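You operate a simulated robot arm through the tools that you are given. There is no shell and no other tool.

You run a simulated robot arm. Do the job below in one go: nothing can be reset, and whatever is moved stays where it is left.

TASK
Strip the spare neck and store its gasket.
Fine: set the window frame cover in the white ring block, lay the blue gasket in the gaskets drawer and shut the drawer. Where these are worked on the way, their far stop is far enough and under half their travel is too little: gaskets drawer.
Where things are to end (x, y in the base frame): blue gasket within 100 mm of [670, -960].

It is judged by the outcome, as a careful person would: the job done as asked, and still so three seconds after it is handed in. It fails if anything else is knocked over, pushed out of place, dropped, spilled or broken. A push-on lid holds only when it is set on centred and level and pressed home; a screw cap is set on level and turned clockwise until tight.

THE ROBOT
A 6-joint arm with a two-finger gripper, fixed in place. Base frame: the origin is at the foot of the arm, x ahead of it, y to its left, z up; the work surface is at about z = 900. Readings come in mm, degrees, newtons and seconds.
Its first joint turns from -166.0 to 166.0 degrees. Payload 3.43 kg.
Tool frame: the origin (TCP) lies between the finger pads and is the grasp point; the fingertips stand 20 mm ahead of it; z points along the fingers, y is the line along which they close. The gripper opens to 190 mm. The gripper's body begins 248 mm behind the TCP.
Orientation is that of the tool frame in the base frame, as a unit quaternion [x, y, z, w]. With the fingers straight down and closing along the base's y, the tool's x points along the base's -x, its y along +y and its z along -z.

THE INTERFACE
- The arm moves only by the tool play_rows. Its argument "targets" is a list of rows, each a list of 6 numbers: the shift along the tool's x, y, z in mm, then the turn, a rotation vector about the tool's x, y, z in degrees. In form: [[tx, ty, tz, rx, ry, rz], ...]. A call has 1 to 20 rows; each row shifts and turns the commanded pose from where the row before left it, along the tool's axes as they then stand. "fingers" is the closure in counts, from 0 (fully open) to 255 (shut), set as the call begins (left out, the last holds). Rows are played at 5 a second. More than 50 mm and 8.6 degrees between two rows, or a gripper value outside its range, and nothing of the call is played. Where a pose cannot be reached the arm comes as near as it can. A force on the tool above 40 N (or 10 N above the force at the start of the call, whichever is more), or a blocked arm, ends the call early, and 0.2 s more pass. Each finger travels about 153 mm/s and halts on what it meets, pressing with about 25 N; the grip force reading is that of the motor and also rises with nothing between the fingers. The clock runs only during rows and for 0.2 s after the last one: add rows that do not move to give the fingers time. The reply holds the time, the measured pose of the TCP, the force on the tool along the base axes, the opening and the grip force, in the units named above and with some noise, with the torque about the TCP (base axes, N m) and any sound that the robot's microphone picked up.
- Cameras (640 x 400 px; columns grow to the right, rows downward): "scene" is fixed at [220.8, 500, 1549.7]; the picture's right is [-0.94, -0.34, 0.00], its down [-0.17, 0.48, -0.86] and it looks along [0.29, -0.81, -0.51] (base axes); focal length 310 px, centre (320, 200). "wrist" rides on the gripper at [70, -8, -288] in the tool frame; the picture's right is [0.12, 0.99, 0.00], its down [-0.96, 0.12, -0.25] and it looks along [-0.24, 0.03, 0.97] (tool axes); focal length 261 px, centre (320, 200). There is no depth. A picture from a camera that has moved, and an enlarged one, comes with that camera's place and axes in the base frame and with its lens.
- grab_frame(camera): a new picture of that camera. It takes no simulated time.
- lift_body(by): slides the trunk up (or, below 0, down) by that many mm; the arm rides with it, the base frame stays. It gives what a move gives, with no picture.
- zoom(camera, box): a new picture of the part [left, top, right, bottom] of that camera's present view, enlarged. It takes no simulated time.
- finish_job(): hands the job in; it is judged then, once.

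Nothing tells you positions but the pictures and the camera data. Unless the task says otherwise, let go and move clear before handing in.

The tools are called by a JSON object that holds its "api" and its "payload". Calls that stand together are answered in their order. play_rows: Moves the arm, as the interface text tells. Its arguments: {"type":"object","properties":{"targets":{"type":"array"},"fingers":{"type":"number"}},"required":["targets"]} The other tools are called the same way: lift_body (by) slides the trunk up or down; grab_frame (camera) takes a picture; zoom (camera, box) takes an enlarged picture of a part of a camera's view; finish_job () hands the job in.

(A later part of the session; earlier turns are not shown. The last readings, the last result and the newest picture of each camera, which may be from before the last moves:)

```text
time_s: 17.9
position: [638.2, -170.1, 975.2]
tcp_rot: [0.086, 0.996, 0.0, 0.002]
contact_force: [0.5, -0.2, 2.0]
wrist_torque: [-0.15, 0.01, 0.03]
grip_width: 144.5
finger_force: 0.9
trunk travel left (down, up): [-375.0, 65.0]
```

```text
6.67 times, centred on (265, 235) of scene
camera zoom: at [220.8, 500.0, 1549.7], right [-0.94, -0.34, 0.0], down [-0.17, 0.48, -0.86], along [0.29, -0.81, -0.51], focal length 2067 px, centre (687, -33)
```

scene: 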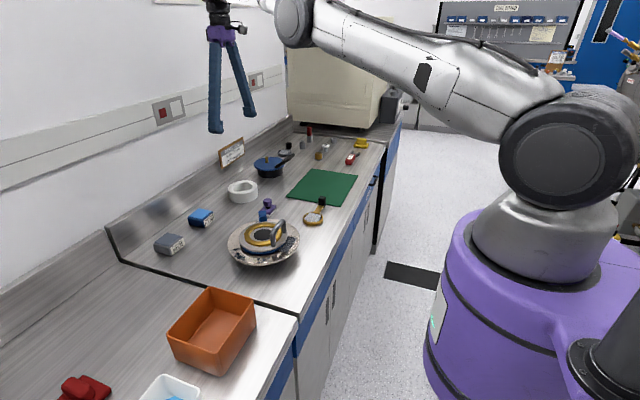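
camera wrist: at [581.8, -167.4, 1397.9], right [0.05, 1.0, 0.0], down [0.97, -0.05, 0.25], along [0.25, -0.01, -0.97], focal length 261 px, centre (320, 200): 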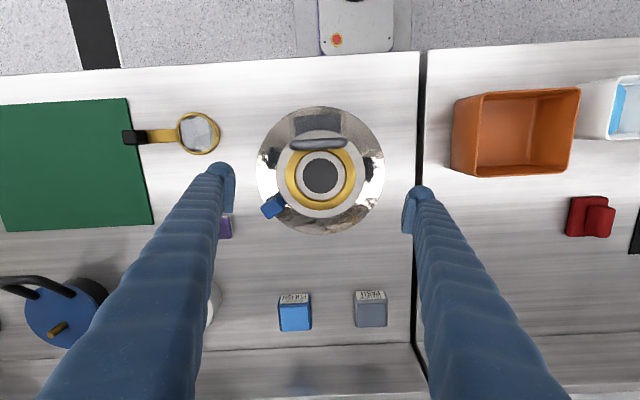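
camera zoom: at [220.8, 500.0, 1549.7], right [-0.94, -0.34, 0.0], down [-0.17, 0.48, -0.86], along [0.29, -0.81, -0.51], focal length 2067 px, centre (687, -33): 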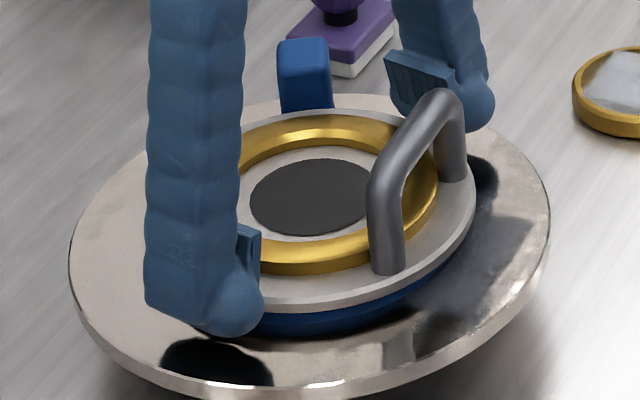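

Contact starts at 144.5 mm with a slight upward push, so the tips sit too high on the rim. I open slightly and step down toward the dish, watching for first touch.

{"api": "play_rows", "payload": {"targets": [[0, 0, 0, 0, 0, 0], [0, 0, 2, 0, 0, 0], [0, 0, 2, 0, 0, 0], [0, 0, 0, 0, 0, 0], [0, 0, 0, 0, 0, 0]], "fingers": 54}}

{"api": "play_rows", "payload": {"targets": [[0, 0, 1.5, 0, 0, 0], [0, 0, 0, 0, 0, 0]]}}

{"api": "play_rows", "payload": {"targets": [[0, 0, 1.5, 0, 0, 0], [0, 0, 0, 0, 0, 0]]}}

```text
time_s: 19.1
position: [638.1, -170.0, 970.6]
tcp_rot: [0.087, 0.996, 0.0, 0.001]
contact_force: [0.1, 0.4, 0.4]
wrist_torque: [0.0, 0.01, 0.01]
grip_width: 149.6
finger_force: 0.1
trunk travel left (down, up): [-375.0, 65.0]
```

```text
time_s: 19.7
position: [638.1, -169.8, 970.0]
tcp_rot: [0.086, 0.996, 0.0, 0.002]
contact_force: [1.2, -0.2, 0.0]
wrist_torque: [0.04, 0.01, 0.02]
grip_width: 149.8
finger_force: 0.1
trunk travel left (down, up): [-375.0, 65.0]
```

```text
time_s: 20.3
position: [637.9, -170.2, 968.0]
tcp_rot: [0.086, 0.996, -0.001, 0.003]
contact_force: [-0.2, -0.4, -0.5]
wrist_torque: [0.0, 0.02, -0.01]
grip_width: 149.8
finger_force: 0.1
trunk travel left (down, up): [-375.0, 65.0]
```

{"api": "play_rows", "payload": {"targets": [[0, 0, 1.5, 0, 0, 0], [0, 0, 0, 0, 0, 0]]}}

{"api": "play_rows", "payload": {"targets": [[0, 0, 1.5, 0, 0, 0], [0, 0, 0, 0, 0, 0]]}}

{"api": "zoom", "payload": {"camera": "scene", "box": [230, 205, 300, 265]}}

```text
time_s: 20.9
position: [637.9, -170.3, 965.8]
tcp_rot: [0.086, 0.996, -0.001, 0.002]
contact_force: [-0.3, 0.2, 0.2]
wrist_torque: [-0.03, 0.01, 0.03]
grip_width: 149.5
finger_force: 0.0
trunk travel left (down, up): [-375.0, 65.0]
```

```text
time_s: 21.5
position: [637.8, -169.7, 964.7]
tcp_rot: [0.087, 0.996, 0.0, 0.003]
contact_force: [-0.8, 0.0, 0.9]
wrist_torque: [0.14, -0.01, 0.04]
grip_width: 150.0
finger_force: 0.1
trunk travel left (down, up): [-375.0, 65.0]
```

```text
6.67 times, centred on (265, 235) of scene
camera zoom: at [220.8, 500.0, 1549.7], right [-0.94, -0.34, 0.0], down [-0.17, 0.48, -0.86], along [0.29, -0.81, -0.51], focal length 2067 px, centre (687, -33)
```

zoom: 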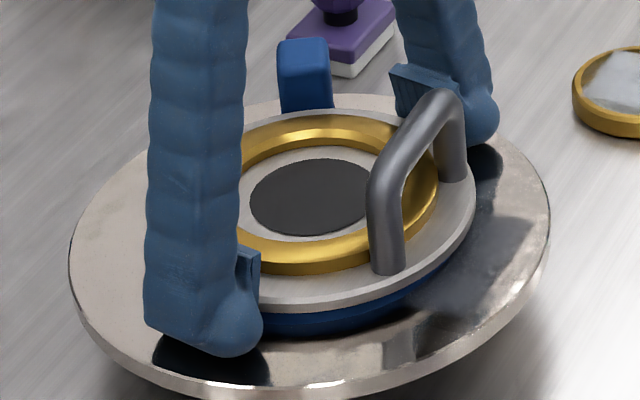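

First touch with the dish comes at TCP 964.7, so the dish is at z≈944.5. I back off 1.2 mm and close in steps from here.

{"api": "play_rows", "payload": {"targets": [[0, 0, -1.2, 0, 0, 0], [0, 0, 0, 0, 0, 0]], "fingers": 57}}

{"api": "play_rows", "payload": {"targets": [[0, 0, 0, 0, 0, 0], [0, 0, 0, 0, 0, 0]], "fingers": 61}}

{"api": "play_rows", "payload": {"targets": [[0, 0, 0, 0, 0, 0], [0, 0, 0, 0, 0, 0]], "fingers": 64}}

{"api": "zoom", "payload": {"camera": "scene", "box": [230, 205, 300, 265]}}

{"api": "zoom", "payload": {"camera": "wrist", "box": [200, 80, 440, 260]}}

```text
time_s: 22.1
position: [636.8, -170.4, 965.9]
tcp_rot: [0.087, 0.996, -0.001, 0.002]
contact_force: [-0.2, 0.6, 0.0]
wrist_torque: [0.04, 0.0, 0.06]
grip_width: 148.2
finger_force: 0.3
trunk travel left (down, up): [-375.0, 65.0]
```

```text
time_s: 22.7
position: [637.2, -170.0, 965.1]
tcp_rot: [0.087, 0.996, -0.001, 0.003]
contact_force: [1.0, 1.1, 1.2]
wrist_torque: [0.01, 0.02, -0.03]
grip_width: 146.6
finger_force: 24.7
trunk travel left (down, up): [-375.0, 65.0]
```

```text
time_s: 23.3
position: [637.9, -169.9, 966.1]
tcp_rot: [0.086, 0.996, 0.0, 0.002]
contact_force: [1.0, 0.9, 1.5]
wrist_torque: [0.04, 0.02, 0.15]
grip_width: 146.4
finger_force: 24.7
trunk travel left (down, up): [-375.0, 65.0]
```

```text
6.67 times, centred on (265, 235) of scene
camera zoom: at [220.8, 500.0, 1549.7], right [-0.94, -0.34, 0.0], down [-0.17, 0.48, -0.86], along [0.29, -0.81, -0.51], focal length 2067 px, centre (687, -33)
```

zoom: 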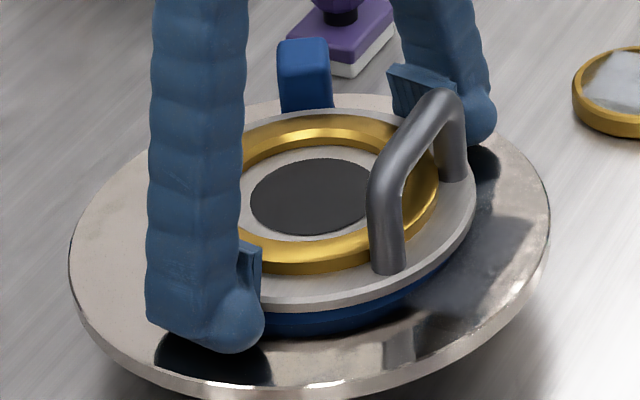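

```text
2.22 times, centred on (320, 170) of wrist
camera zoom: at [566.3, -166.6, 1253.0], right [0.05, 1.0, 0.0], down [0.97, -0.05, 0.25], along [0.25, -0.01, -0.97], focal length 579 px, centre (320, 267)
```

zoom: 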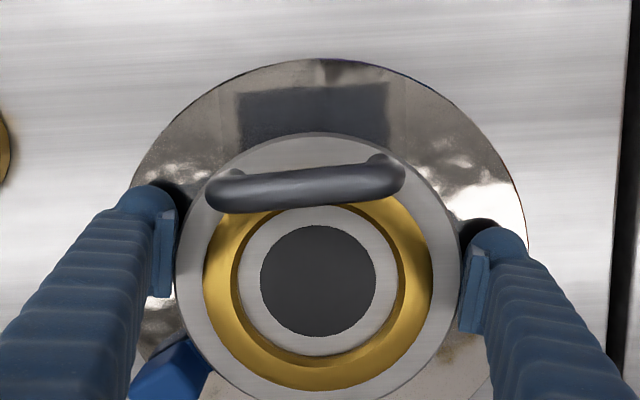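

A clean 24.7 N grip on the rim at 146.4 mm with almost no side load. Now a slow small lift and a check.

{"api": "play_rows", "payload": {"targets": [[0, 0, -2, 0, 0, 0], [0, 0, -2, 0, 0, 0], [0, 0, -2, 0, 0, 0], [0, 0, -2, 0, 0, 0], [0, 0, 0, 0, 0, 0]], "fingers": 72}}

{"api": "zoom", "payload": {"camera": "scene", "box": [230, 205, 300, 265]}}

```text
time_s: 24.5
position: [637.8, -170.3, 973.3]
tcp_rot: [0.085, 0.996, 0.0, 0.002]
contact_force: [0.2, -0.8, -5.4]
wrist_torque: [0.03, 0.01, 0.0]
grip_width: 146.5
finger_force: 25.3
trunk travel left (down, up): [-375.0, 65.0]
```

```text
6.67 times, centred on (265, 235) of scene
camera zoom: at [220.8, 500.0, 1549.7], right [-0.94, -0.34, 0.0], down [-0.17, 0.48, -0.86], along [0.29, -0.81, -0.51], focal length 2067 px, centre (687, -33)
```

zoom: 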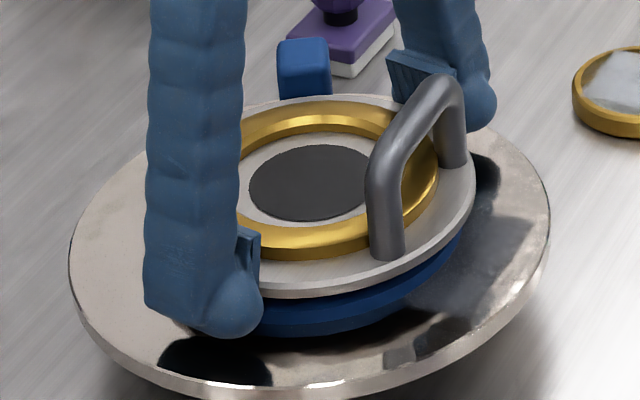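

It weighs about 5.4 N, hangs balanced, and the gasket stays on the neck. I keep lifting.

{"api": "play_rows", "payload": {"targets": [[0, 0, -6, 0, 0, 0], [0, 0, -8, 0, 0, 0], [0, 0, -12, 0, 0, 0], [0, 0, -15, 0, 0, 0], [0, 0, -15, 0, 0, 0], [0, 0, -15, 0, 0, 0], [0, 0, 0, 0, 0, 0]]}}

{"api": "zoom", "payload": {"camera": "scene", "box": [220, 170, 310, 265]}}

{"api": "zoom", "payload": {"camera": "wrist", "box": [200, 80, 440, 260]}}

```text
time_s: 26.1
position: [637.5, -170.1, 1045.8]
tcp_rot: [0.085, 0.996, -0.001, 0.001]
contact_force: [0.4, 0.6, -5.0]
wrist_torque: [0.04, 0.02, 0.0]
grip_width: 146.3
finger_force: 25.1
trunk travel left (down, up): [-375.0, 65.0]
```

```text
4.21 times, centred on (265, 218) of scene
camera zoom: at [220.8, 500.0, 1549.7], right [-0.94, -0.34, 0.0], down [-0.17, 0.48, -0.86], along [0.29, -0.81, -0.51], focal length 1305 px, centre (552, 126)
```

zoom: 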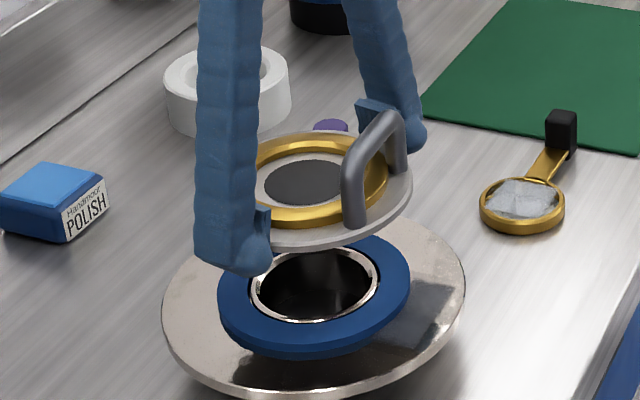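

```text
2.22 times, centred on (320, 170) of wrist
camera zoom: at [566.3, -166.5, 1331.7], right [0.05, 1.0, 0.0], down [0.97, -0.05, 0.25], along [0.25, -0.01, -0.97], focal length 579 px, centre (320, 267)
```

zoom: 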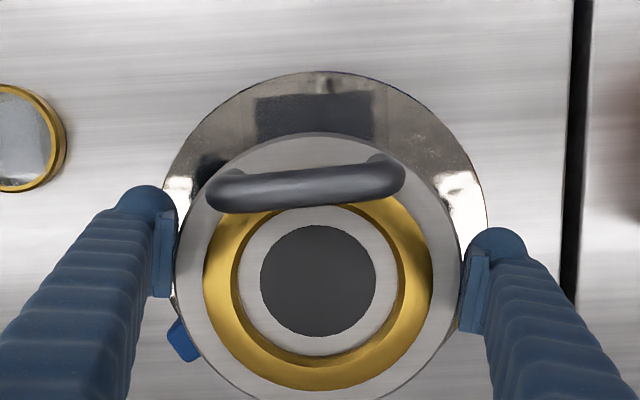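

The cover is held firmly and level; its centre sits about 10 mm off the TCP along -tool x. The ring centre computes to (907.6, -460.4) with top z≈942, so I carry the cover up and over to that point.

{"api": "play_rows", "payload": {"targets": [[0, 0, -30, 0, 0, 0], [0, 0, -30, 0, 0, 0], [-30.5, -24, 0, 0, 0, 0], [-30.5, -24, 0, 0, 0, 0], [-30.5, -24, 0, 0, 0, 0], [-30.5, -24, 0, 0, 0, 0], [-30.5, -24, 0, 0, 0, 0], [-30.5, -24, 0, 0, 0, 0], [-30.5, -24, 0, 0, 0, 0], [-30.5, -24, 0, 0, 0, 0], [-30.5, -24, 0, 0, 0, 0], [-30.5, -24, 0, 0, 0, 0], [0, 0, 0, 0, 0, 0], [0, 0, 0, 0, 0, 0]]}}

{"api": "zoom", "payload": {"camera": "scene", "box": [180, 110, 300, 220]}}

{"api": "grab_frame", "payload": {"camera": "wrist"}}

```text
time_s: 29.1
position: [898.6, -457.9, 1104.8]
tcp_rot: [0.087, 0.996, 0.0, 0.001]
contact_force: [0.2, 1.4, -6.0]
wrist_torque: [-0.05, 0.12, 0.01]
grip_width: 146.2
finger_force: 25.0
trunk travel left (down, up): [-375.0, 65.0]
```

```text
3.64 times, centred on (240, 165) of scene
camera zoom: at [220.8, 500.0, 1549.7], right [-0.94, -0.34, 0.0], down [-0.17, 0.48, -0.86], along [0.29, -0.81, -0.51], focal length 1127 px, centre (611, 327)
```

zoom: 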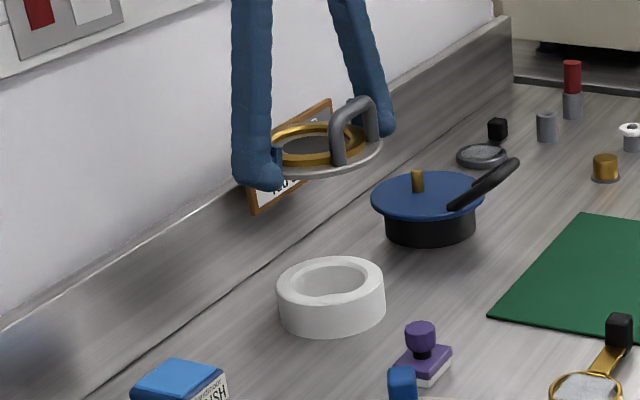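

```text
taken
camera wrist: at [827.6, -455.4, 1390.4], right [0.05, 1.0, 0.0], down [0.97, -0.05, 0.25], along [0.25, -0.01, -0.97], focal length 261 px, centre (320, 200)
```

wrist: 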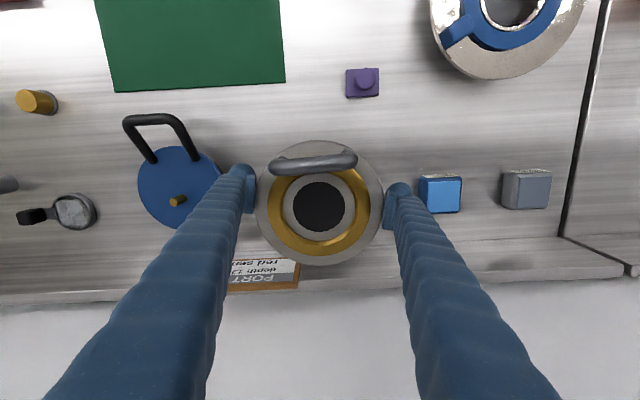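

The cover is above the ring and level. I lower to just above the ring and check alignment from the scene camera.

{"api": "play_rows", "payload": {"targets": [[0, 0, 30, 0, 0, 0], [0, 0, 30, 0, 0, 0], [0, 0, 30, 0, 0, 0], [0, 0, 20, 0, 0, 0], [0, 0, 15, 0, 0, 0], [0, 0, 0, 0, 0, 0], [0, 0, 0, 0, 0, 0]]}}

{"api": "zoom", "payload": {"camera": "scene", "box": [205, 150, 285, 215]}}

{"api": "zoom", "payload": {"camera": "wrist", "box": [200, 80, 440, 260]}}

```text
time_s: 30.7
position: [896.6, -458.7, 982.4]
tcp_rot: [0.086, 0.996, 0.0, 0.002]
contact_force: [-0.4, -0.4, -5.8]
wrist_torque: [0.0, 0.03, -0.01]
grip_width: 146.4
finger_force: 25.1
trunk travel left (down, up): [-375.0, 65.0]
```

```text
6.15 times, centred on (245, 182) of scene
camera zoom: at [220.8, 500.0, 1549.7], right [-0.94, -0.34, 0.0], down [-0.17, 0.48, -0.86], along [0.29, -0.81, -0.51], focal length 1908 px, centre (782, 308)
```

zoom: 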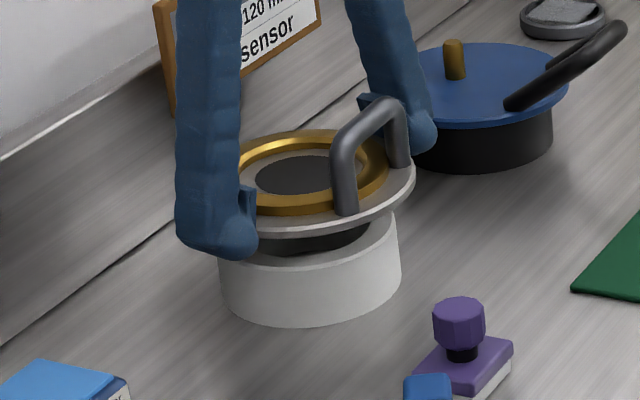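

```text
2.22 times, centred on (320, 170) of wrist
camera zoom: at [825.7, -455.2, 1267.6], right [0.05, 1.0, 0.0], down [0.97, -0.05, 0.25], along [0.25, -0.01, -0.97], focal length 579 px, centre (320, 267)
```

zoom: 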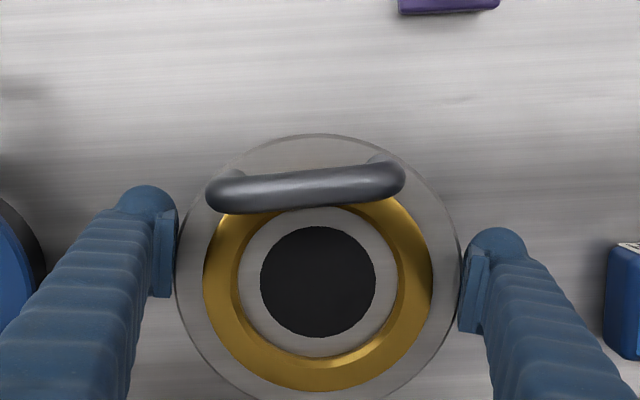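

Cover and ring line up in the scene view to about a millimetre. I lower slowly.

{"api": "play_rows", "payload": {"targets": [[0, 0, 4, 0, 0, 0], [0, 0, 4, 0, 0, 0], [0, 0, 3, 0, 0, 0], [0, 0, 3, 0, 0, 0], [0, 0, 2, 0, 0, 0], [0, 0, 0, 0, 0, 0]]}}

{"api": "play_rows", "payload": {"targets": [[0, 0, 2, 0, 0, 0], [0, 0, 2, 0, 0, 0], [0, 0, 0, 0, 0, 0]]}}

{"api": "zoom", "payload": {"camera": "scene", "box": [205, 150, 285, 215]}}

```text
time_s: 32.1
position: [896.4, -459.5, 965.1]
tcp_rot: [0.087, 0.996, 0.001, 0.002]
contact_force: [-0.5, 0.3, -5.7]
wrist_torque: [0.01, 0.0, -0.01]
grip_width: 146.6
finger_force: 26.1
trunk travel left (down, up): [-375.0, 65.0]
```

```text
time_s: 32.9
position: [897.2, -460.1, 960.5]
tcp_rot: [0.087, 0.996, 0.0, 0.002]
contact_force: [0.4, -0.1, -4.5]
wrist_torque: [-0.01, 0.01, -0.04]
grip_width: 146.4
finger_force: 25.4
trunk travel left (down, up): [-375.0, 65.0]
```

```text
6.15 times, centred on (245, 182) of scene
camera zoom: at [220.8, 500.0, 1549.7], right [-0.94, -0.34, 0.0], down [-0.17, 0.48, -0.86], along [0.29, -0.81, -0.51], focal length 1908 px, centre (782, 308)
```

zoom: 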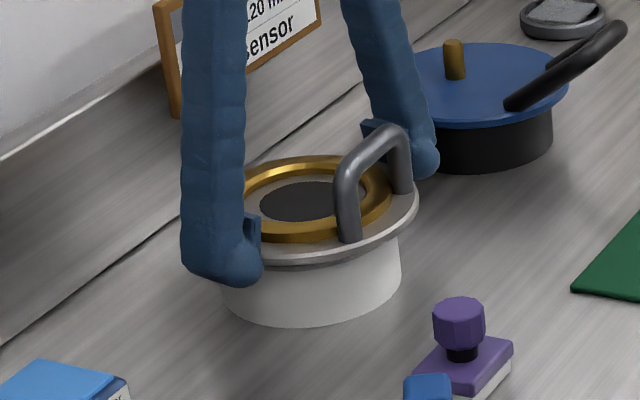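

{"api": "play_rows", "payload": {"targets": [[0, 0, 2, 0, 0, 0], [0, 0, 2, 0, 0, 0], [0, 0, 0, 0, 0, 0]]}}

{"api": "play_rows", "payload": {"targets": [[0, 0, 2, 0, 0, 0], [0, 0, 0, 0, 0, 0]]}}

{"api": "play_rows", "payload": {"targets": [[0, 0, 1.5, 0, 0, 0], [0, 0, 0, 0, 0, 0]]}}

{"api": "zoom", "payload": {"camera": "scene", "box": [205, 150, 285, 215]}}

```text
time_s: 33.7
position: [897.3, -459.5, 957.8]
tcp_rot: [0.087, 0.996, 0.0, 0.001]
contact_force: [-0.6, 0.0, -5.5]
wrist_torque: [0.03, 0.03, 0.05]
grip_width: 146.4
finger_force: 24.9
trunk travel left (down, up): [-375.0, 65.0]
```

```text
time_s: 34.3
position: [896.7, -458.5, 954.3]
tcp_rot: [0.087, 0.996, 0.0, 0.002]
contact_force: [0.3, -0.7, -4.7]
wrist_torque: [0.03, -0.02, 0.01]
grip_width: 146.3
finger_force: 25.7
trunk travel left (down, up): [-375.0, 65.0]
```

```text
time_s: 34.9
position: [897.5, -458.8, 953.4]
tcp_rot: [0.086, 0.996, 0.0, 0.001]
contact_force: [-0.5, -0.3, -4.9]
wrist_torque: [-0.01, 0.02, 0.0]
grip_width: 146.3
finger_force: 24.7
trunk travel left (down, up): [-375.0, 65.0]
```

```text
6.15 times, centred on (245, 182) of scene
camera zoom: at [220.8, 500.0, 1549.7], right [-0.94, -0.34, 0.0], down [-0.17, 0.48, -0.86], along [0.29, -0.81, -0.51], focal length 1908 px, centre (782, 308)
```

zoom: 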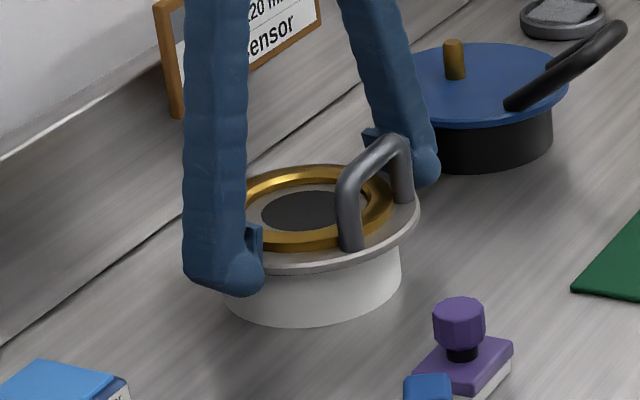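

{"api": "play_rows", "payload": {"targets": [[0, 0, 1.5, 0, 0, 0], [0, 0, 0, 0, 0, 0]]}}

{"api": "play_rows", "payload": {"targets": [[0, 0, 1.5, 0, 0, 0], [0, 0, 0, 0, 0, 0]]}}

{"api": "play_rows", "payload": {"targets": [[0, 0, 1, 0, 0, 0], [0, 0, 0, 0, 0, 0]]}}

{"api": "zoom", "payload": {"camera": "scene", "box": [215, 160, 275, 210]}}

```text
time_s: 35.5
position: [897.6, -459.9, 953.0]
tcp_rot: [0.087, 0.996, 0.001, 0.001]
contact_force: [-0.5, -0.2, -5.7]
wrist_torque: [0.04, 0.02, 0.0]
grip_width: 146.4
finger_force: 25.5
trunk travel left (down, up): [-375.0, 65.0]
```

```text
time_s: 36.1
position: [897.5, -459.5, 952.0]
tcp_rot: [0.086, 0.996, 0.0, 0.003]
contact_force: [-0.4, 0.6, 2.0]
wrist_torque: [0.22, 0.29, 0.08]
grip_width: 146.3
finger_force: 24.9
trunk travel left (down, up): [-375.0, 65.0]
```

```text
time_s: 36.7
position: [896.7, -459.0, 952.4]
tcp_rot: [0.086, 0.996, -0.001, 0.003]
contact_force: [-1.1, -2.2, 9.1]
wrist_torque: [0.32, 0.13, 0.14]
grip_width: 146.2
finger_force: 25.3
trunk travel left (down, up): [-375.0, 65.0]
```

```text
8.00 times, centred on (245, 185) of scene
camera zoom: at [220.8, 500.0, 1549.7], right [-0.94, -0.34, 0.0], down [-0.17, 0.48, -0.86], along [0.29, -0.81, -0.51], focal length 2480 px, centre (920, 320)
```

zoom: 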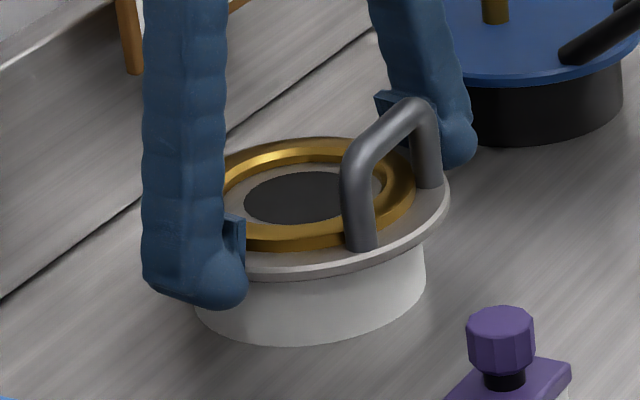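

Contact came at TCP ≈952. I check closely whether the cover is fully seated or resting on an edge.

{"api": "zoom", "payload": {"camera": "scene", "box": [230, 180, 262, 206]}}

{"api": "zoom", "payload": {"camera": "scene", "box": [255, 170, 285, 200]}}

{"api": "zoom", "payload": {"camera": "wrist", "box": [200, 80, 440, 260]}}

```text
15.38 times, centred on (246, 193) of scene
camera zoom: at [220.8, 500.0, 1549.7], right [-0.94, -0.34, 0.0], down [-0.17, 0.48, -0.86], along [0.29, -0.81, -0.51], focal length 4770 px, centre (1458, 308)
```

zoom: 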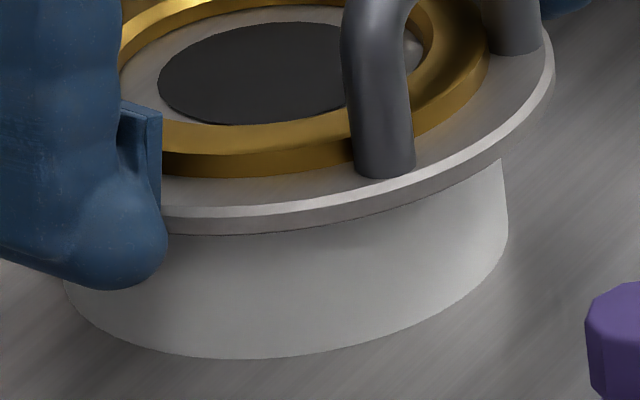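

```text
13.33 times, centred on (270, 185) of scene
camera zoom: at [220.8, 500.0, 1549.7], right [-0.94, -0.34, 0.0], down [-0.17, 0.48, -0.86], along [0.29, -0.81, -0.51], focal length 4134 px, centre (987, 400)
```

zoom: 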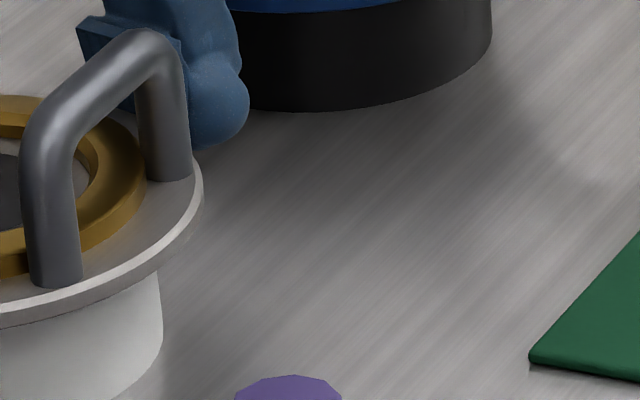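

```text
2.22 times, centred on (320, 170) of wrist
camera zoom: at [825.4, -455.6, 1238.2], right [0.05, 1.0, 0.0], down [0.97, -0.05, 0.25], along [0.25, -0.02, -0.97], focal length 579 px, centre (320, 267)
```

zoom: 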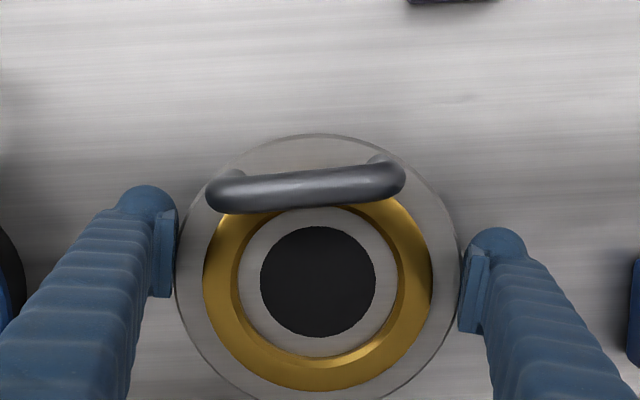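

The load spreads toward the centre as I press, which suggests the rim is landing flat. I press a little more to make sure it is home.

{"api": "play_rows", "payload": {"targets": [[0, 0, 1, 0, 0, 0], [0, 0, 0, 0, 0, 0]]}}

{"api": "play_rows", "payload": {"targets": [[0, 0, 1, 0, 0, 0], [0, 0, 0, 0, 0, 0]]}}

{"api": "zoom", "payload": {"camera": "scene", "box": [230, 180, 262, 206]}}

```text
time_s: 37.3
position: [898.1, -458.5, 949.9]
tcp_rot: [0.086, 0.996, -0.001, 0.004]
contact_force: [2.8, -1.1, 18.4]
wrist_torque: [-0.03, 0.03, 0.14]
grip_width: 146.5
finger_force: 24.3
trunk travel left (down, up): [-375.0, 65.0]
```

```text
time_s: 37.9
position: [897.2, -459.8, 950.7]
tcp_rot: [0.086, 0.996, -0.002, 0.004]
contact_force: [5.3, -3.8, 20.4]
wrist_torque: [-0.08, -0.16, 0.32]
grip_width: 146.6
finger_force: 25.4
trunk travel left (down, up): [-375.0, 65.0]
```

```text
15.38 times, centred on (246, 193) of scene
camera zoom: at [220.8, 500.0, 1549.7], right [-0.94, -0.34, 0.0], down [-0.17, 0.48, -0.86], along [0.29, -0.81, -0.51], focal length 4770 px, centre (1458, 308)
```

zoom: 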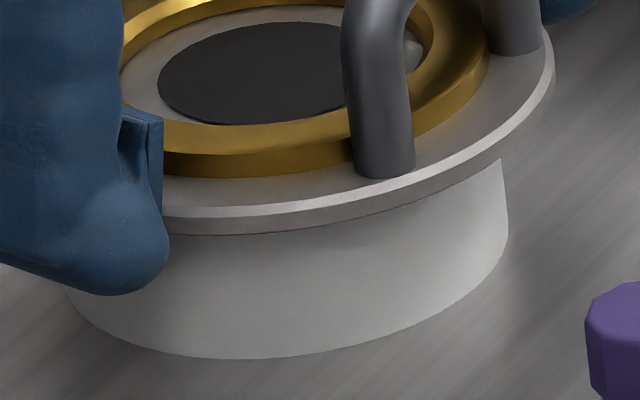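

The cover takes 20 N with near-zero torque and doesn't move further, so it's flat and home. I relieve the press and open gently.

{"api": "play_rows", "payload": {"targets": [[0, 0, -1, 0, 0, 0], [0, 0, -0.7, 0, 0, 0], [0, 0, 0, 0, 0, 0]]}}

{"api": "play_rows", "payload": {"targets": [[0, 0, 0, 0, 0, 0], [0, 0, 0, 0, 0, 0]], "fingers": 52}}

{"api": "play_rows", "payload": {"targets": [[0, 0, 0, 0, 0, 0], [0, 0, 0, 0, 0, 0]], "fingers": 40}}

{"api": "zoom", "payload": {"camera": "scene", "box": [225, 170, 275, 210]}}

{"api": "zoom", "payload": {"camera": "wrist", "box": [200, 80, 440, 260]}}

```text
time_s: 38.7
position: [896.3, -459.1, 950.2]
tcp_rot: [0.087, 0.996, 0.0, 0.002]
contact_force: [4.7, -3.0, 10.6]
wrist_torque: [-0.45, -0.31, 0.09]
grip_width: 146.4
finger_force: 25.2
trunk travel left (down, up): [-375.0, 65.0]
```

```text
time_s: 39.3
position: [896.5, -458.8, 948.8]
tcp_rot: [0.087, 0.996, 0.0, 0.002]
contact_force: [0.8, 0.2, 0.5]
wrist_torque: [0.0, 0.02, -0.03]
grip_width: 151.3
finger_force: 0.1
trunk travel left (down, up): [-375.0, 65.0]
```

```text
time_s: 39.9
position: [896.5, -458.6, 949.4]
tcp_rot: [0.087, 0.996, 0.0, 0.002]
contact_force: [0.2, -0.2, -0.1]
wrist_torque: [0.03, -0.01, 0.04]
grip_width: 160.1
finger_force: 0.1
trunk travel left (down, up): [-375.0, 65.0]
```

```text
10.00 times, centred on (250, 190) of scene
camera zoom: at [220.8, 500.0, 1549.7], right [-0.94, -0.34, 0.0], down [-0.17, 0.48, -0.86], along [0.29, -0.81, -0.51], focal length 3100 px, centre (1020, 300)
```

zoom: 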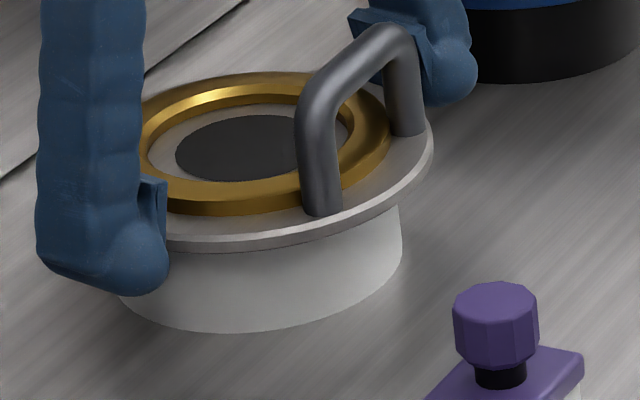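

```text
2.22 times, centred on (320, 170) of wrist
camera zoom: at [825.3, -455.7, 1236.6], right [0.05, 1.0, 0.0], down [0.97, -0.05, 0.25], along [0.25, -0.01, -0.97], focal length 579 px, centre (320, 267)
```

zoom: 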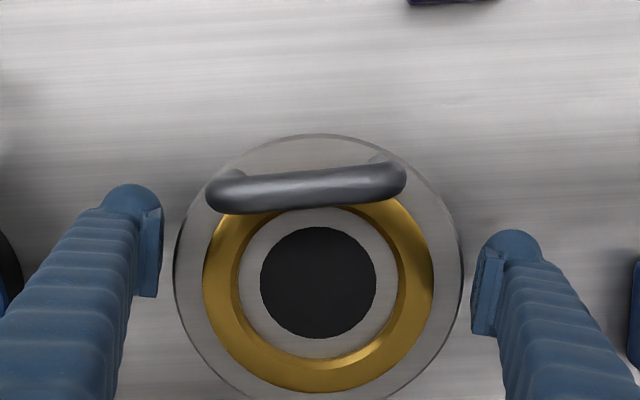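

Side forces during the press pointed toward (+x, -y), hinting the spigot may have been riding the bore's chamfer. I compare the same close view now that it is released.

{"api": "zoom", "payload": {"camera": "scene", "box": [230, 180, 262, 206]}}

{"api": "zoom", "payload": {"camera": "scene", "box": [215, 165, 275, 210]}}

```text
15.38 times, centred on (246, 193) of scene
camera zoom: at [220.8, 500.0, 1549.7], right [-0.94, -0.34, 0.0], down [-0.17, 0.48, -0.86], along [0.29, -0.81, -0.51], focal length 4770 px, centre (1458, 308)
```

zoom: 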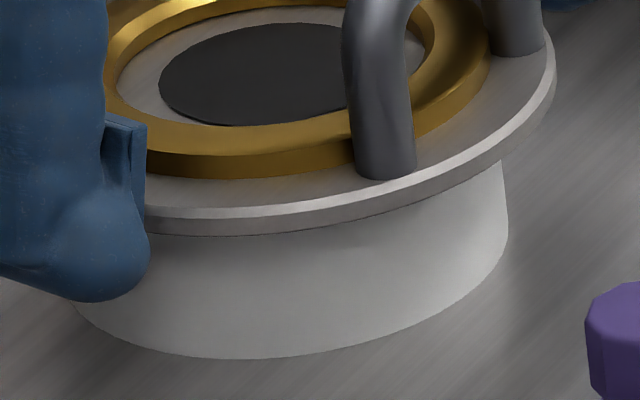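

```text
8.89 times, centred on (245, 188) of scene
camera zoom: at [220.8, 500.0, 1549.7], right [-0.94, -0.34, 0.0], down [-0.17, 0.48, -0.86], along [0.29, -0.81, -0.51], focal length 2756 px, centre (987, 311)
```

zoom: 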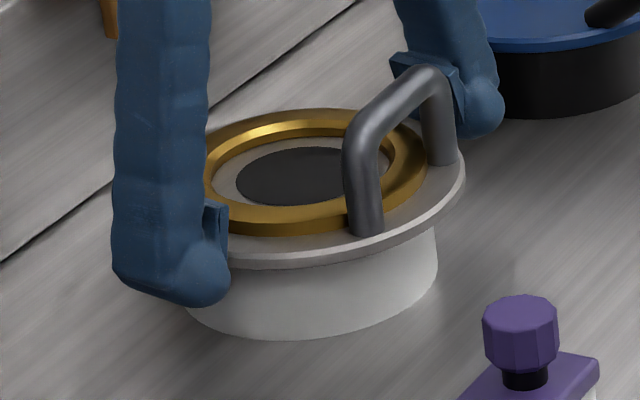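

Nothing changed on release, so I can't yet tell whether it's home. I regrip, then shift slightly toward (+x, -y) under light down load to see if it drops.

{"api": "play_rows", "payload": {"targets": [[0, 0, 0, 0, 0, 0], [0, 0, 0, 0, 0, 0], [0, 0, 0, 0, 0, 0]], "fingers": 72}}

{"api": "play_rows", "payload": {"targets": [[-1.2, 0.0, 0, 0, 0, 0], [0, 0, 0, 0, 0, 0]]}}

{"api": "play_rows", "payload": {"targets": [[-1.2, -1.0, 0.5, 0, 0, 0], [0, 0, 0, 0, 0, 0]]}}

```text
time_s: 40.7
position: [896.9, -459.1, 951.3]
tcp_rot: [0.086, 0.996, 0.0, 0.002]
contact_force: [-0.4, 1.6, -0.1]
wrist_torque: [0.29, -0.07, 0.05]
grip_width: 146.4
finger_force: 24.5
trunk travel left (down, up): [-375.0, 65.0]
```

```text
time_s: 41.3
position: [898.7, -459.3, 949.8]
tcp_rot: [0.086, 0.996, 0.001, 0.002]
contact_force: [-1.5, 0.5, -1.1]
wrist_torque: [0.27, 0.03, 0.06]
grip_width: 146.7
finger_force: 25.0
trunk travel left (down, up): [-375.0, 65.0]
```

```text
time_s: 41.9
position: [899.0, -459.8, 949.0]
tcp_rot: [0.086, 0.996, 0.0, 0.003]
contact_force: [-3.1, 2.2, 3.4]
wrist_torque: [0.06, 0.23, -0.06]
grip_width: 146.6
finger_force: 25.3
trunk travel left (down, up): [-375.0, 65.0]
```

{"api": "zoom", "payload": {"camera": "scene", "box": [230, 180, 262, 206]}}

{"api": "play_rows", "payload": {"targets": [[-1.5, -1.0, 0.3, 0, 0, 0], [0, 0, 0, 0, 0, 0]]}}

{"api": "zoom", "payload": {"camera": "scene", "box": [230, 180, 262, 206]}}

```text
15.38 times, centred on (246, 193) of scene
camera zoom: at [220.8, 500.0, 1549.7], right [-0.94, -0.34, 0.0], down [-0.17, 0.48, -0.86], along [0.29, -0.81, -0.51], focal length 4770 px, centre (1458, 308)
```

zoom: 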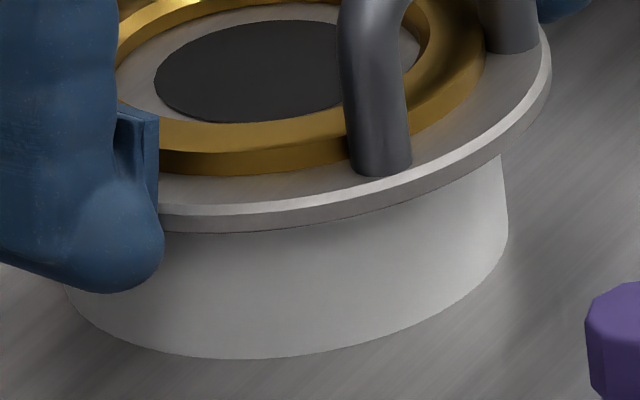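

```text
time_s: 42.5
position: [900.6, -461.1, 950.5]
tcp_rot: [0.086, 0.996, 0.001, 0.002]
contact_force: [-4.1, 6.0, 8.1]
wrist_torque: [0.13, 0.04, -0.01]
grip_width: 146.6
finger_force: 24.7
trunk travel left (down, up): [-375.0, 65.0]
```

```text
15.38 times, centred on (246, 193) of scene
camera zoom: at [220.8, 500.0, 1549.7], right [-0.94, -0.34, 0.0], down [-0.17, 0.48, -0.86], along [0.29, -0.81, -0.51], focal length 4770 px, centre (1458, 308)
```

zoom: 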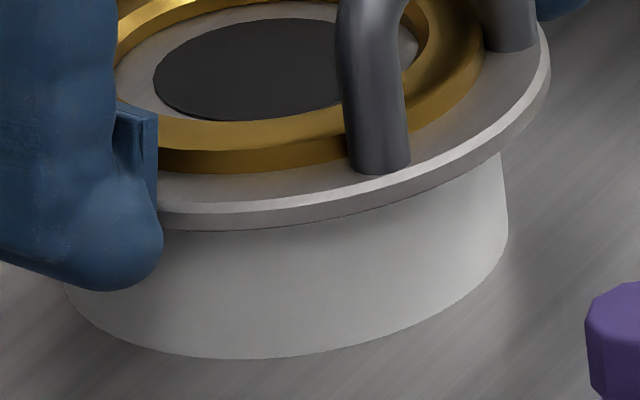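

The cover shifted about 2 mm and the side force grew to 7 N with no drop, as if the spigot met the bore wall. I test the opposite direction to learn the play.

{"api": "play_rows", "payload": {"targets": [[1.5, 1.0, -0.4, 0, 0, 0], [1.2, 0.5, 0, 0, 0, 0], [0, 0, 0, 0, 0, 0]]}}

{"api": "play_rows", "payload": {"targets": [[1.2, 0.8, 0, 0, 0, 0], [0, 0, 0, 0, 0, 0]]}}

{"api": "play_rows", "payload": {"targets": [[1.2, 0.8, 0, 0, 0, 0], [0, 0, 0, 0, 0, 0]]}}

{"api": "zoom", "payload": {"camera": "scene", "box": [230, 180, 262, 206]}}

```text
time_s: 43.3
position: [897.6, -460.3, 950.0]
tcp_rot: [0.087, 0.996, -0.001, 0.002]
contact_force: [3.2, -1.8, 3.3]
wrist_torque: [-0.11, -0.4, -0.07]
grip_width: 146.4
finger_force: 25.0
trunk travel left (down, up): [-375.0, 65.0]
```

```text
time_s: 43.9
position: [897.0, -459.4, 951.2]
tcp_rot: [0.087, 0.996, -0.001, 0.003]
contact_force: [2.3, -3.4, 6.1]
wrist_torque: [-0.35, -0.07, 0.1]
grip_width: 146.7
finger_force: 25.0
trunk travel left (down, up): [-375.0, 65.0]
```

```text
time_s: 44.5
position: [897.1, -457.3, 949.4]
tcp_rot: [0.086, 0.996, -0.001, 0.002]
contact_force: [3.0, -6.0, 9.9]
wrist_torque: [-0.18, -0.07, 0.19]
grip_width: 146.4
finger_force: 24.8
trunk travel left (down, up): [-375.0, 65.0]
```

```text
15.38 times, centred on (246, 193) of scene
camera zoom: at [220.8, 500.0, 1549.7], right [-0.94, -0.34, 0.0], down [-0.17, 0.48, -0.86], along [0.29, -0.81, -0.51], focal length 4770 px, centre (1458, 308)
```

zoom: 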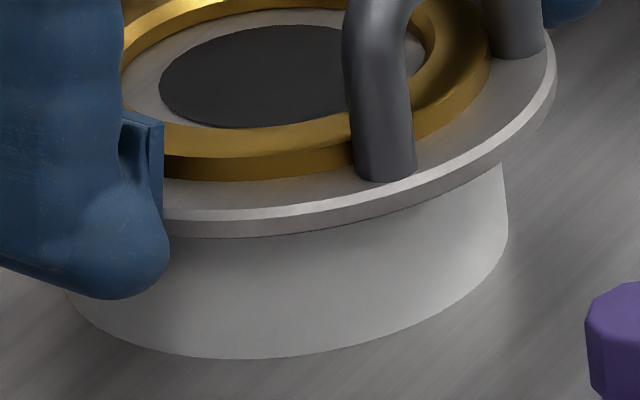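

Both directions raise the load a bit, so the middle lies slightly to (+x, -y) of where I landed. I go to that midpoint unloaded and press down to see where it stops.

{"api": "play_rows", "payload": {"targets": [[0, 0, -1.2, 0, 0, 0], [-1.3, -0.9, 0, 0, 0, 0], [-1.3, -0.9, 0, 0, 0, 0], [0, 0, 0, 0, 0, 0]]}}

{"api": "play_rows", "payload": {"targets": [[0, 0, 1, 0, 0, 0], [0, 0, 0, 0, 0, 0]]}}

{"api": "play_rows", "payload": {"targets": [[0, 0, 1, 0, 0, 0], [0, 0, 0, 0, 0, 0]]}}

{"api": "play_rows", "payload": {"targets": [[0, 0, 1, 0, 0, 0], [0, 0, 0, 0, 0, 0]]}}

{"api": "zoom", "payload": {"camera": "scene", "box": [230, 180, 262, 206]}}

```text
time_s: 45.5
position: [898.0, -459.2, 950.3]
tcp_rot: [0.086, 0.996, 0.0, 0.001]
contact_force: [0.6, 0.0, 0.0]
wrist_torque: [-0.02, 0.17, -0.09]
grip_width: 146.3
finger_force: 25.4
trunk travel left (down, up): [-375.0, 65.0]
```

```text
time_s: 46.1
position: [897.5, -460.2, 949.1]
tcp_rot: [0.086, 0.996, -0.001, 0.003]
contact_force: [-2.4, 2.4, 2.5]
wrist_torque: [0.29, 0.33, 0.03]
grip_width: 146.5
finger_force: 24.4
trunk travel left (down, up): [-375.0, 65.0]
```

```text
time_s: 46.7
position: [897.4, -459.7, 949.4]
tcp_rot: [0.086, 0.996, -0.001, 0.002]
contact_force: [-0.8, 1.7, 8.4]
wrist_torque: [0.43, 0.2, 0.09]
grip_width: 146.5
finger_force: 24.6
trunk travel left (down, up): [-375.0, 65.0]
```

```text
time_s: 47.3
position: [897.9, -458.6, 950.2]
tcp_rot: [0.087, 0.996, -0.001, 0.004]
contact_force: [-0.2, 0.5, 16.8]
wrist_torque: [0.26, 0.07, 0.15]
grip_width: 146.4
finger_force: 24.7
trunk travel left (down, up): [-375.0, 65.0]
```

```text
15.38 times, centred on (246, 193) of scene
camera zoom: at [220.8, 500.0, 1549.7], right [-0.94, -0.34, 0.0], down [-0.17, 0.48, -0.86], along [0.29, -0.81, -0.51], focal length 4770 px, centre (1458, 308)
```

zoom: 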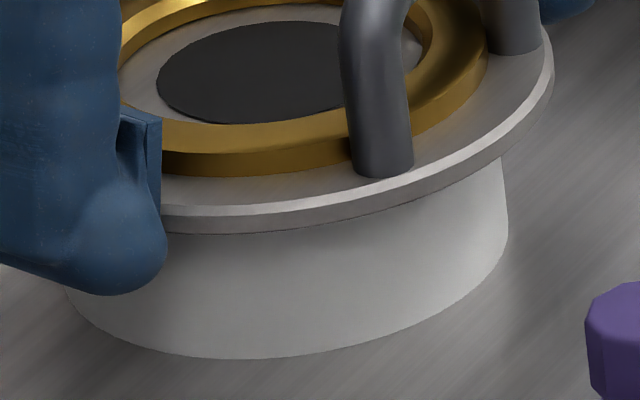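

It stops firmly with no side load, but I want to know what the underside looks like. I lift it about 25 mm and look closely into the gap.

{"api": "play_rows", "payload": {"targets": [[0, 0, -3, 0, 0, 0], [0, 0, -8, 0, 0, 0], [0, 0, -12, 0, 0, 0], [0, 0, -12, 0, 0, 0], [0, 0, 0, 0, 0, 0]]}}

{"api": "zoom", "payload": {"camera": "scene", "box": [230, 172, 266, 202]}}

{"api": "zoom", "payload": {"camera": "scene", "box": [205, 150, 285, 215]}}

```text
time_s: 48.5
position: [899.2, -459.3, 983.5]
tcp_rot: [0.086, 0.996, 0.0, 0.003]
contact_force: [-0.1, 0.2, -6.0]
wrist_torque: [0.0, 0.01, 0.02]
grip_width: 146.4
finger_force: 25.2
trunk travel left (down, up): [-375.0, 65.0]
```

```text
13.33 times, centred on (248, 187) of scene
camera zoom: at [220.8, 500.0, 1549.7], right [-0.94, -0.34, 0.0], down [-0.17, 0.48, -0.86], along [0.29, -0.81, -0.51], focal length 4134 px, centre (1280, 373)
```

zoom: 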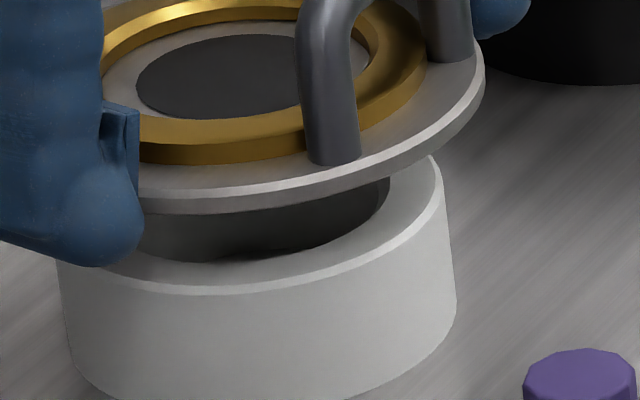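

```text
6.15 times, centred on (245, 182) of scene
camera zoom: at [220.8, 500.0, 1549.7], right [-0.94, -0.34, 0.0], down [-0.17, 0.48, -0.86], along [0.29, -0.81, -0.51], focal length 1908 px, centre (782, 308)
```

zoom: 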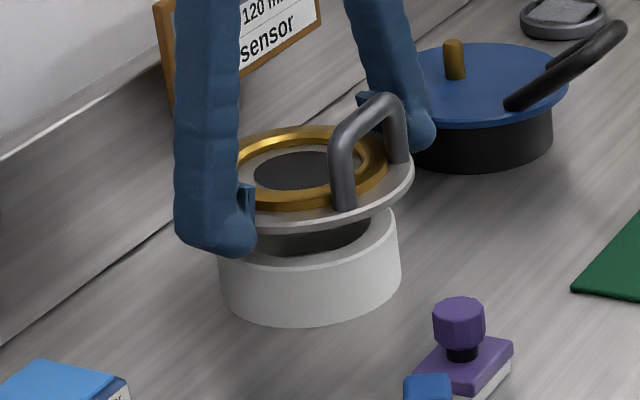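

There seems to be about 3 mm under the rim at contact. I check the bare gasket's height on the neck to see if the cover carried the same 3 mm step there.

{"api": "zoom", "payload": {"camera": "scene", "box": [240, 235, 275, 265]}}

{"api": "zoom", "payload": {"camera": "scene", "box": [225, 200, 305, 265]}}

{"api": "zoom", "payload": {"camera": "scene", "box": [232, 182, 262, 206]}}

```text
13.33 times, centred on (258, 250) of scene
camera zoom: at [220.8, 500.0, 1549.7], right [-0.94, -0.34, 0.0], down [-0.17, 0.48, -0.86], along [0.29, -0.81, -0.51], focal length 4134 px, centre (1153, -467)
```

zoom: 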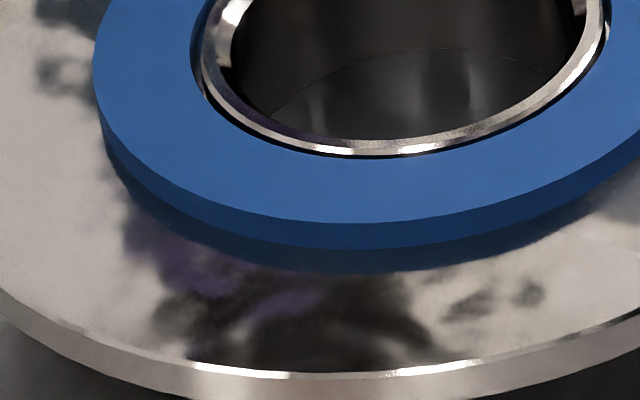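

```text
6.15 times, centred on (265, 232) of scene
camera zoom: at [220.8, 500.0, 1549.7], right [-0.94, -0.34, 0.0], down [-0.17, 0.48, -0.86], along [0.29, -0.81, -0.51], focal length 1908 px, centre (658, 0)
```

zoom: 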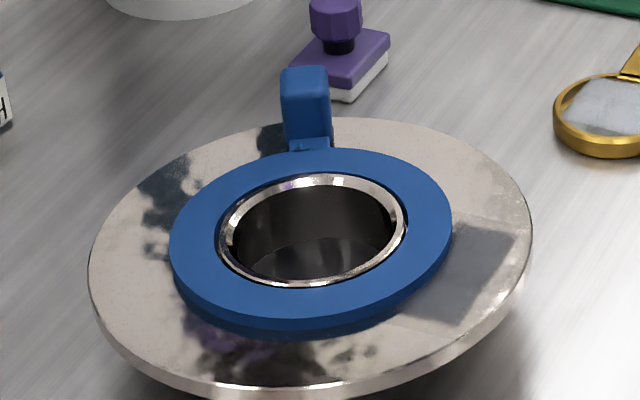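

```text
16.00 times, centred on (247, 194) of scene
camera zoom: at [220.8, 500.0, 1549.7], right [-0.94, -0.34, 0.0], down [-0.17, 0.48, -0.86], along [0.29, -0.81, -0.51], focal length 4961 px, centre (1488, 296)
```

zoom: 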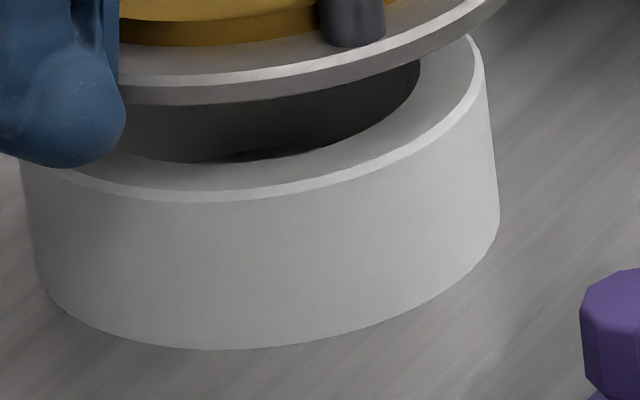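

Measured directly in full-frame pixels, the rim landed within about 0.4 mm of the ring's top face, so it was seated flush. I set it back down, press lightly and release.

{"api": "play_rows", "payload": {"targets": [[0.6, 0.4, 8, 0, 0, 0], [0, 0, 8, 0, 0, 0], [0, 0, 7, 0, 0, 0], [0, 0, 4, 0, 0, 0], [0, 0, 2.5, 0, 0, 0], [0, 0, 0, 0, 0, 0]]}}

{"api": "play_rows", "payload": {"targets": [[0, 0, 1.2, 0, 0, 0], [0, 0, 0, 0, 0, 0]]}}

{"api": "play_rows", "payload": {"targets": [[0, 0, 1.2, 0, 0, 0], [0, 0, 0, 0, 0, 0]]}}

{"api": "play_rows", "payload": {"targets": [[0, 0, 1.2, 0, 0, 0], [0, 0, 0, 0, 0, 0]]}}

{"api": "zoom", "payload": {"camera": "scene", "box": [232, 182, 262, 206]}}

```text
time_s: 49.9
position: [898.5, -458.7, 952.9]
tcp_rot: [0.086, 0.996, 0.0, 0.001]
contact_force: [-0.3, 0.0, -5.3]
wrist_torque: [-0.01, -0.03, 0.01]
grip_width: 146.3
finger_force: 25.2
trunk travel left (down, up): [-375.0, 65.0]
```

```text
time_s: 50.5
position: [898.2, -458.7, 952.9]
tcp_rot: [0.087, 0.996, 0.0, 0.001]
contact_force: [0.0, 0.0, -4.5]
wrist_torque: [0.02, 0.01, -0.02]
grip_width: 146.6
finger_force: 24.8
trunk travel left (down, up): [-375.0, 65.0]
```

```text
time_s: 51.1
position: [898.4, -459.6, 949.9]
tcp_rot: [0.086, 0.996, 0.0, 0.002]
contact_force: [0.6, -0.3, -5.5]
wrist_torque: [0.02, 0.04, -0.03]
grip_width: 146.4
finger_force: 25.3
trunk travel left (down, up): [-375.0, 65.0]
```

```text
time_s: 51.7
position: [898.0, -460.3, 950.6]
tcp_rot: [0.086, 0.996, 0.0, 0.003]
contact_force: [-0.8, 1.0, 1.3]
wrist_torque: [-0.17, 0.13, 0.03]
grip_width: 146.4
finger_force: 25.3
trunk travel left (down, up): [-375.0, 65.0]
```

```text
16.00 times, centred on (247, 194) of scene
camera zoom: at [220.8, 500.0, 1549.7], right [-0.94, -0.34, 0.0], down [-0.17, 0.48, -0.86], along [0.29, -0.81, -0.51], focal length 4961 px, centre (1488, 296)
```

zoom: 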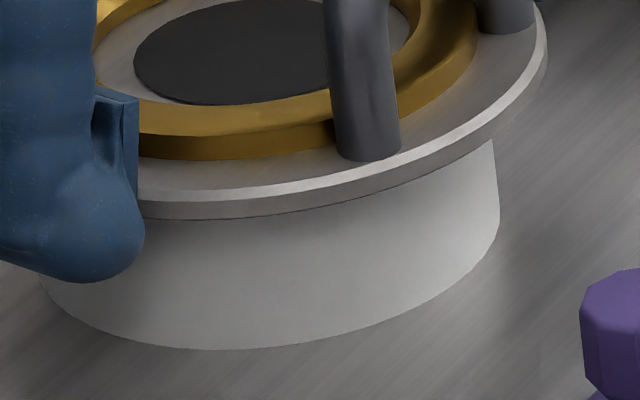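

{"api": "play_rows", "payload": {"targets": [[0, 0, 1.2, 0, 0, 0], [0, 0, 0, 0, 0, 0]]}}

{"api": "play_rows", "payload": {"targets": [[0, 0, 1.0, 0, 0, 0], [0, 0, 0, 0, 0, 0]]}}

{"api": "zoom", "payload": {"camera": "scene", "box": [232, 182, 262, 206]}}

```text
time_s: 52.3
position: [897.9, -458.5, 950.2]
tcp_rot: [0.086, 0.996, -0.001, 0.003]
contact_force: [1.2, 1.5, 11.0]
wrist_torque: [0.4, 0.41, 0.05]
grip_width: 146.1
finger_force: 25.0
trunk travel left (down, up): [-375.0, 65.0]
```

```text
time_s: 52.9
position: [897.0, -459.0, 949.7]
tcp_rot: [0.087, 0.996, 0.0, 0.003]
contact_force: [1.1, 0.4, 19.9]
wrist_torque: [0.11, 0.06, 0.2]
grip_width: 146.4
finger_force: 25.7
trunk travel left (down, up): [-375.0, 65.0]
```

```text
16.00 times, centred on (247, 194) of scene
camera zoom: at [220.8, 500.0, 1549.7], right [-0.94, -0.34, 0.0], down [-0.17, 0.48, -0.86], along [0.29, -0.81, -0.51], focal length 4961 px, centre (1488, 296)
```

zoom: 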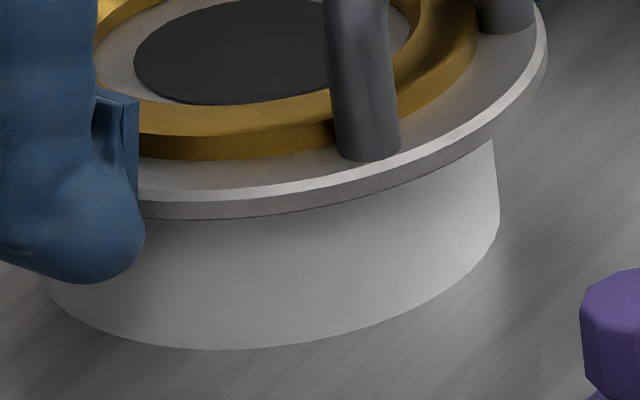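

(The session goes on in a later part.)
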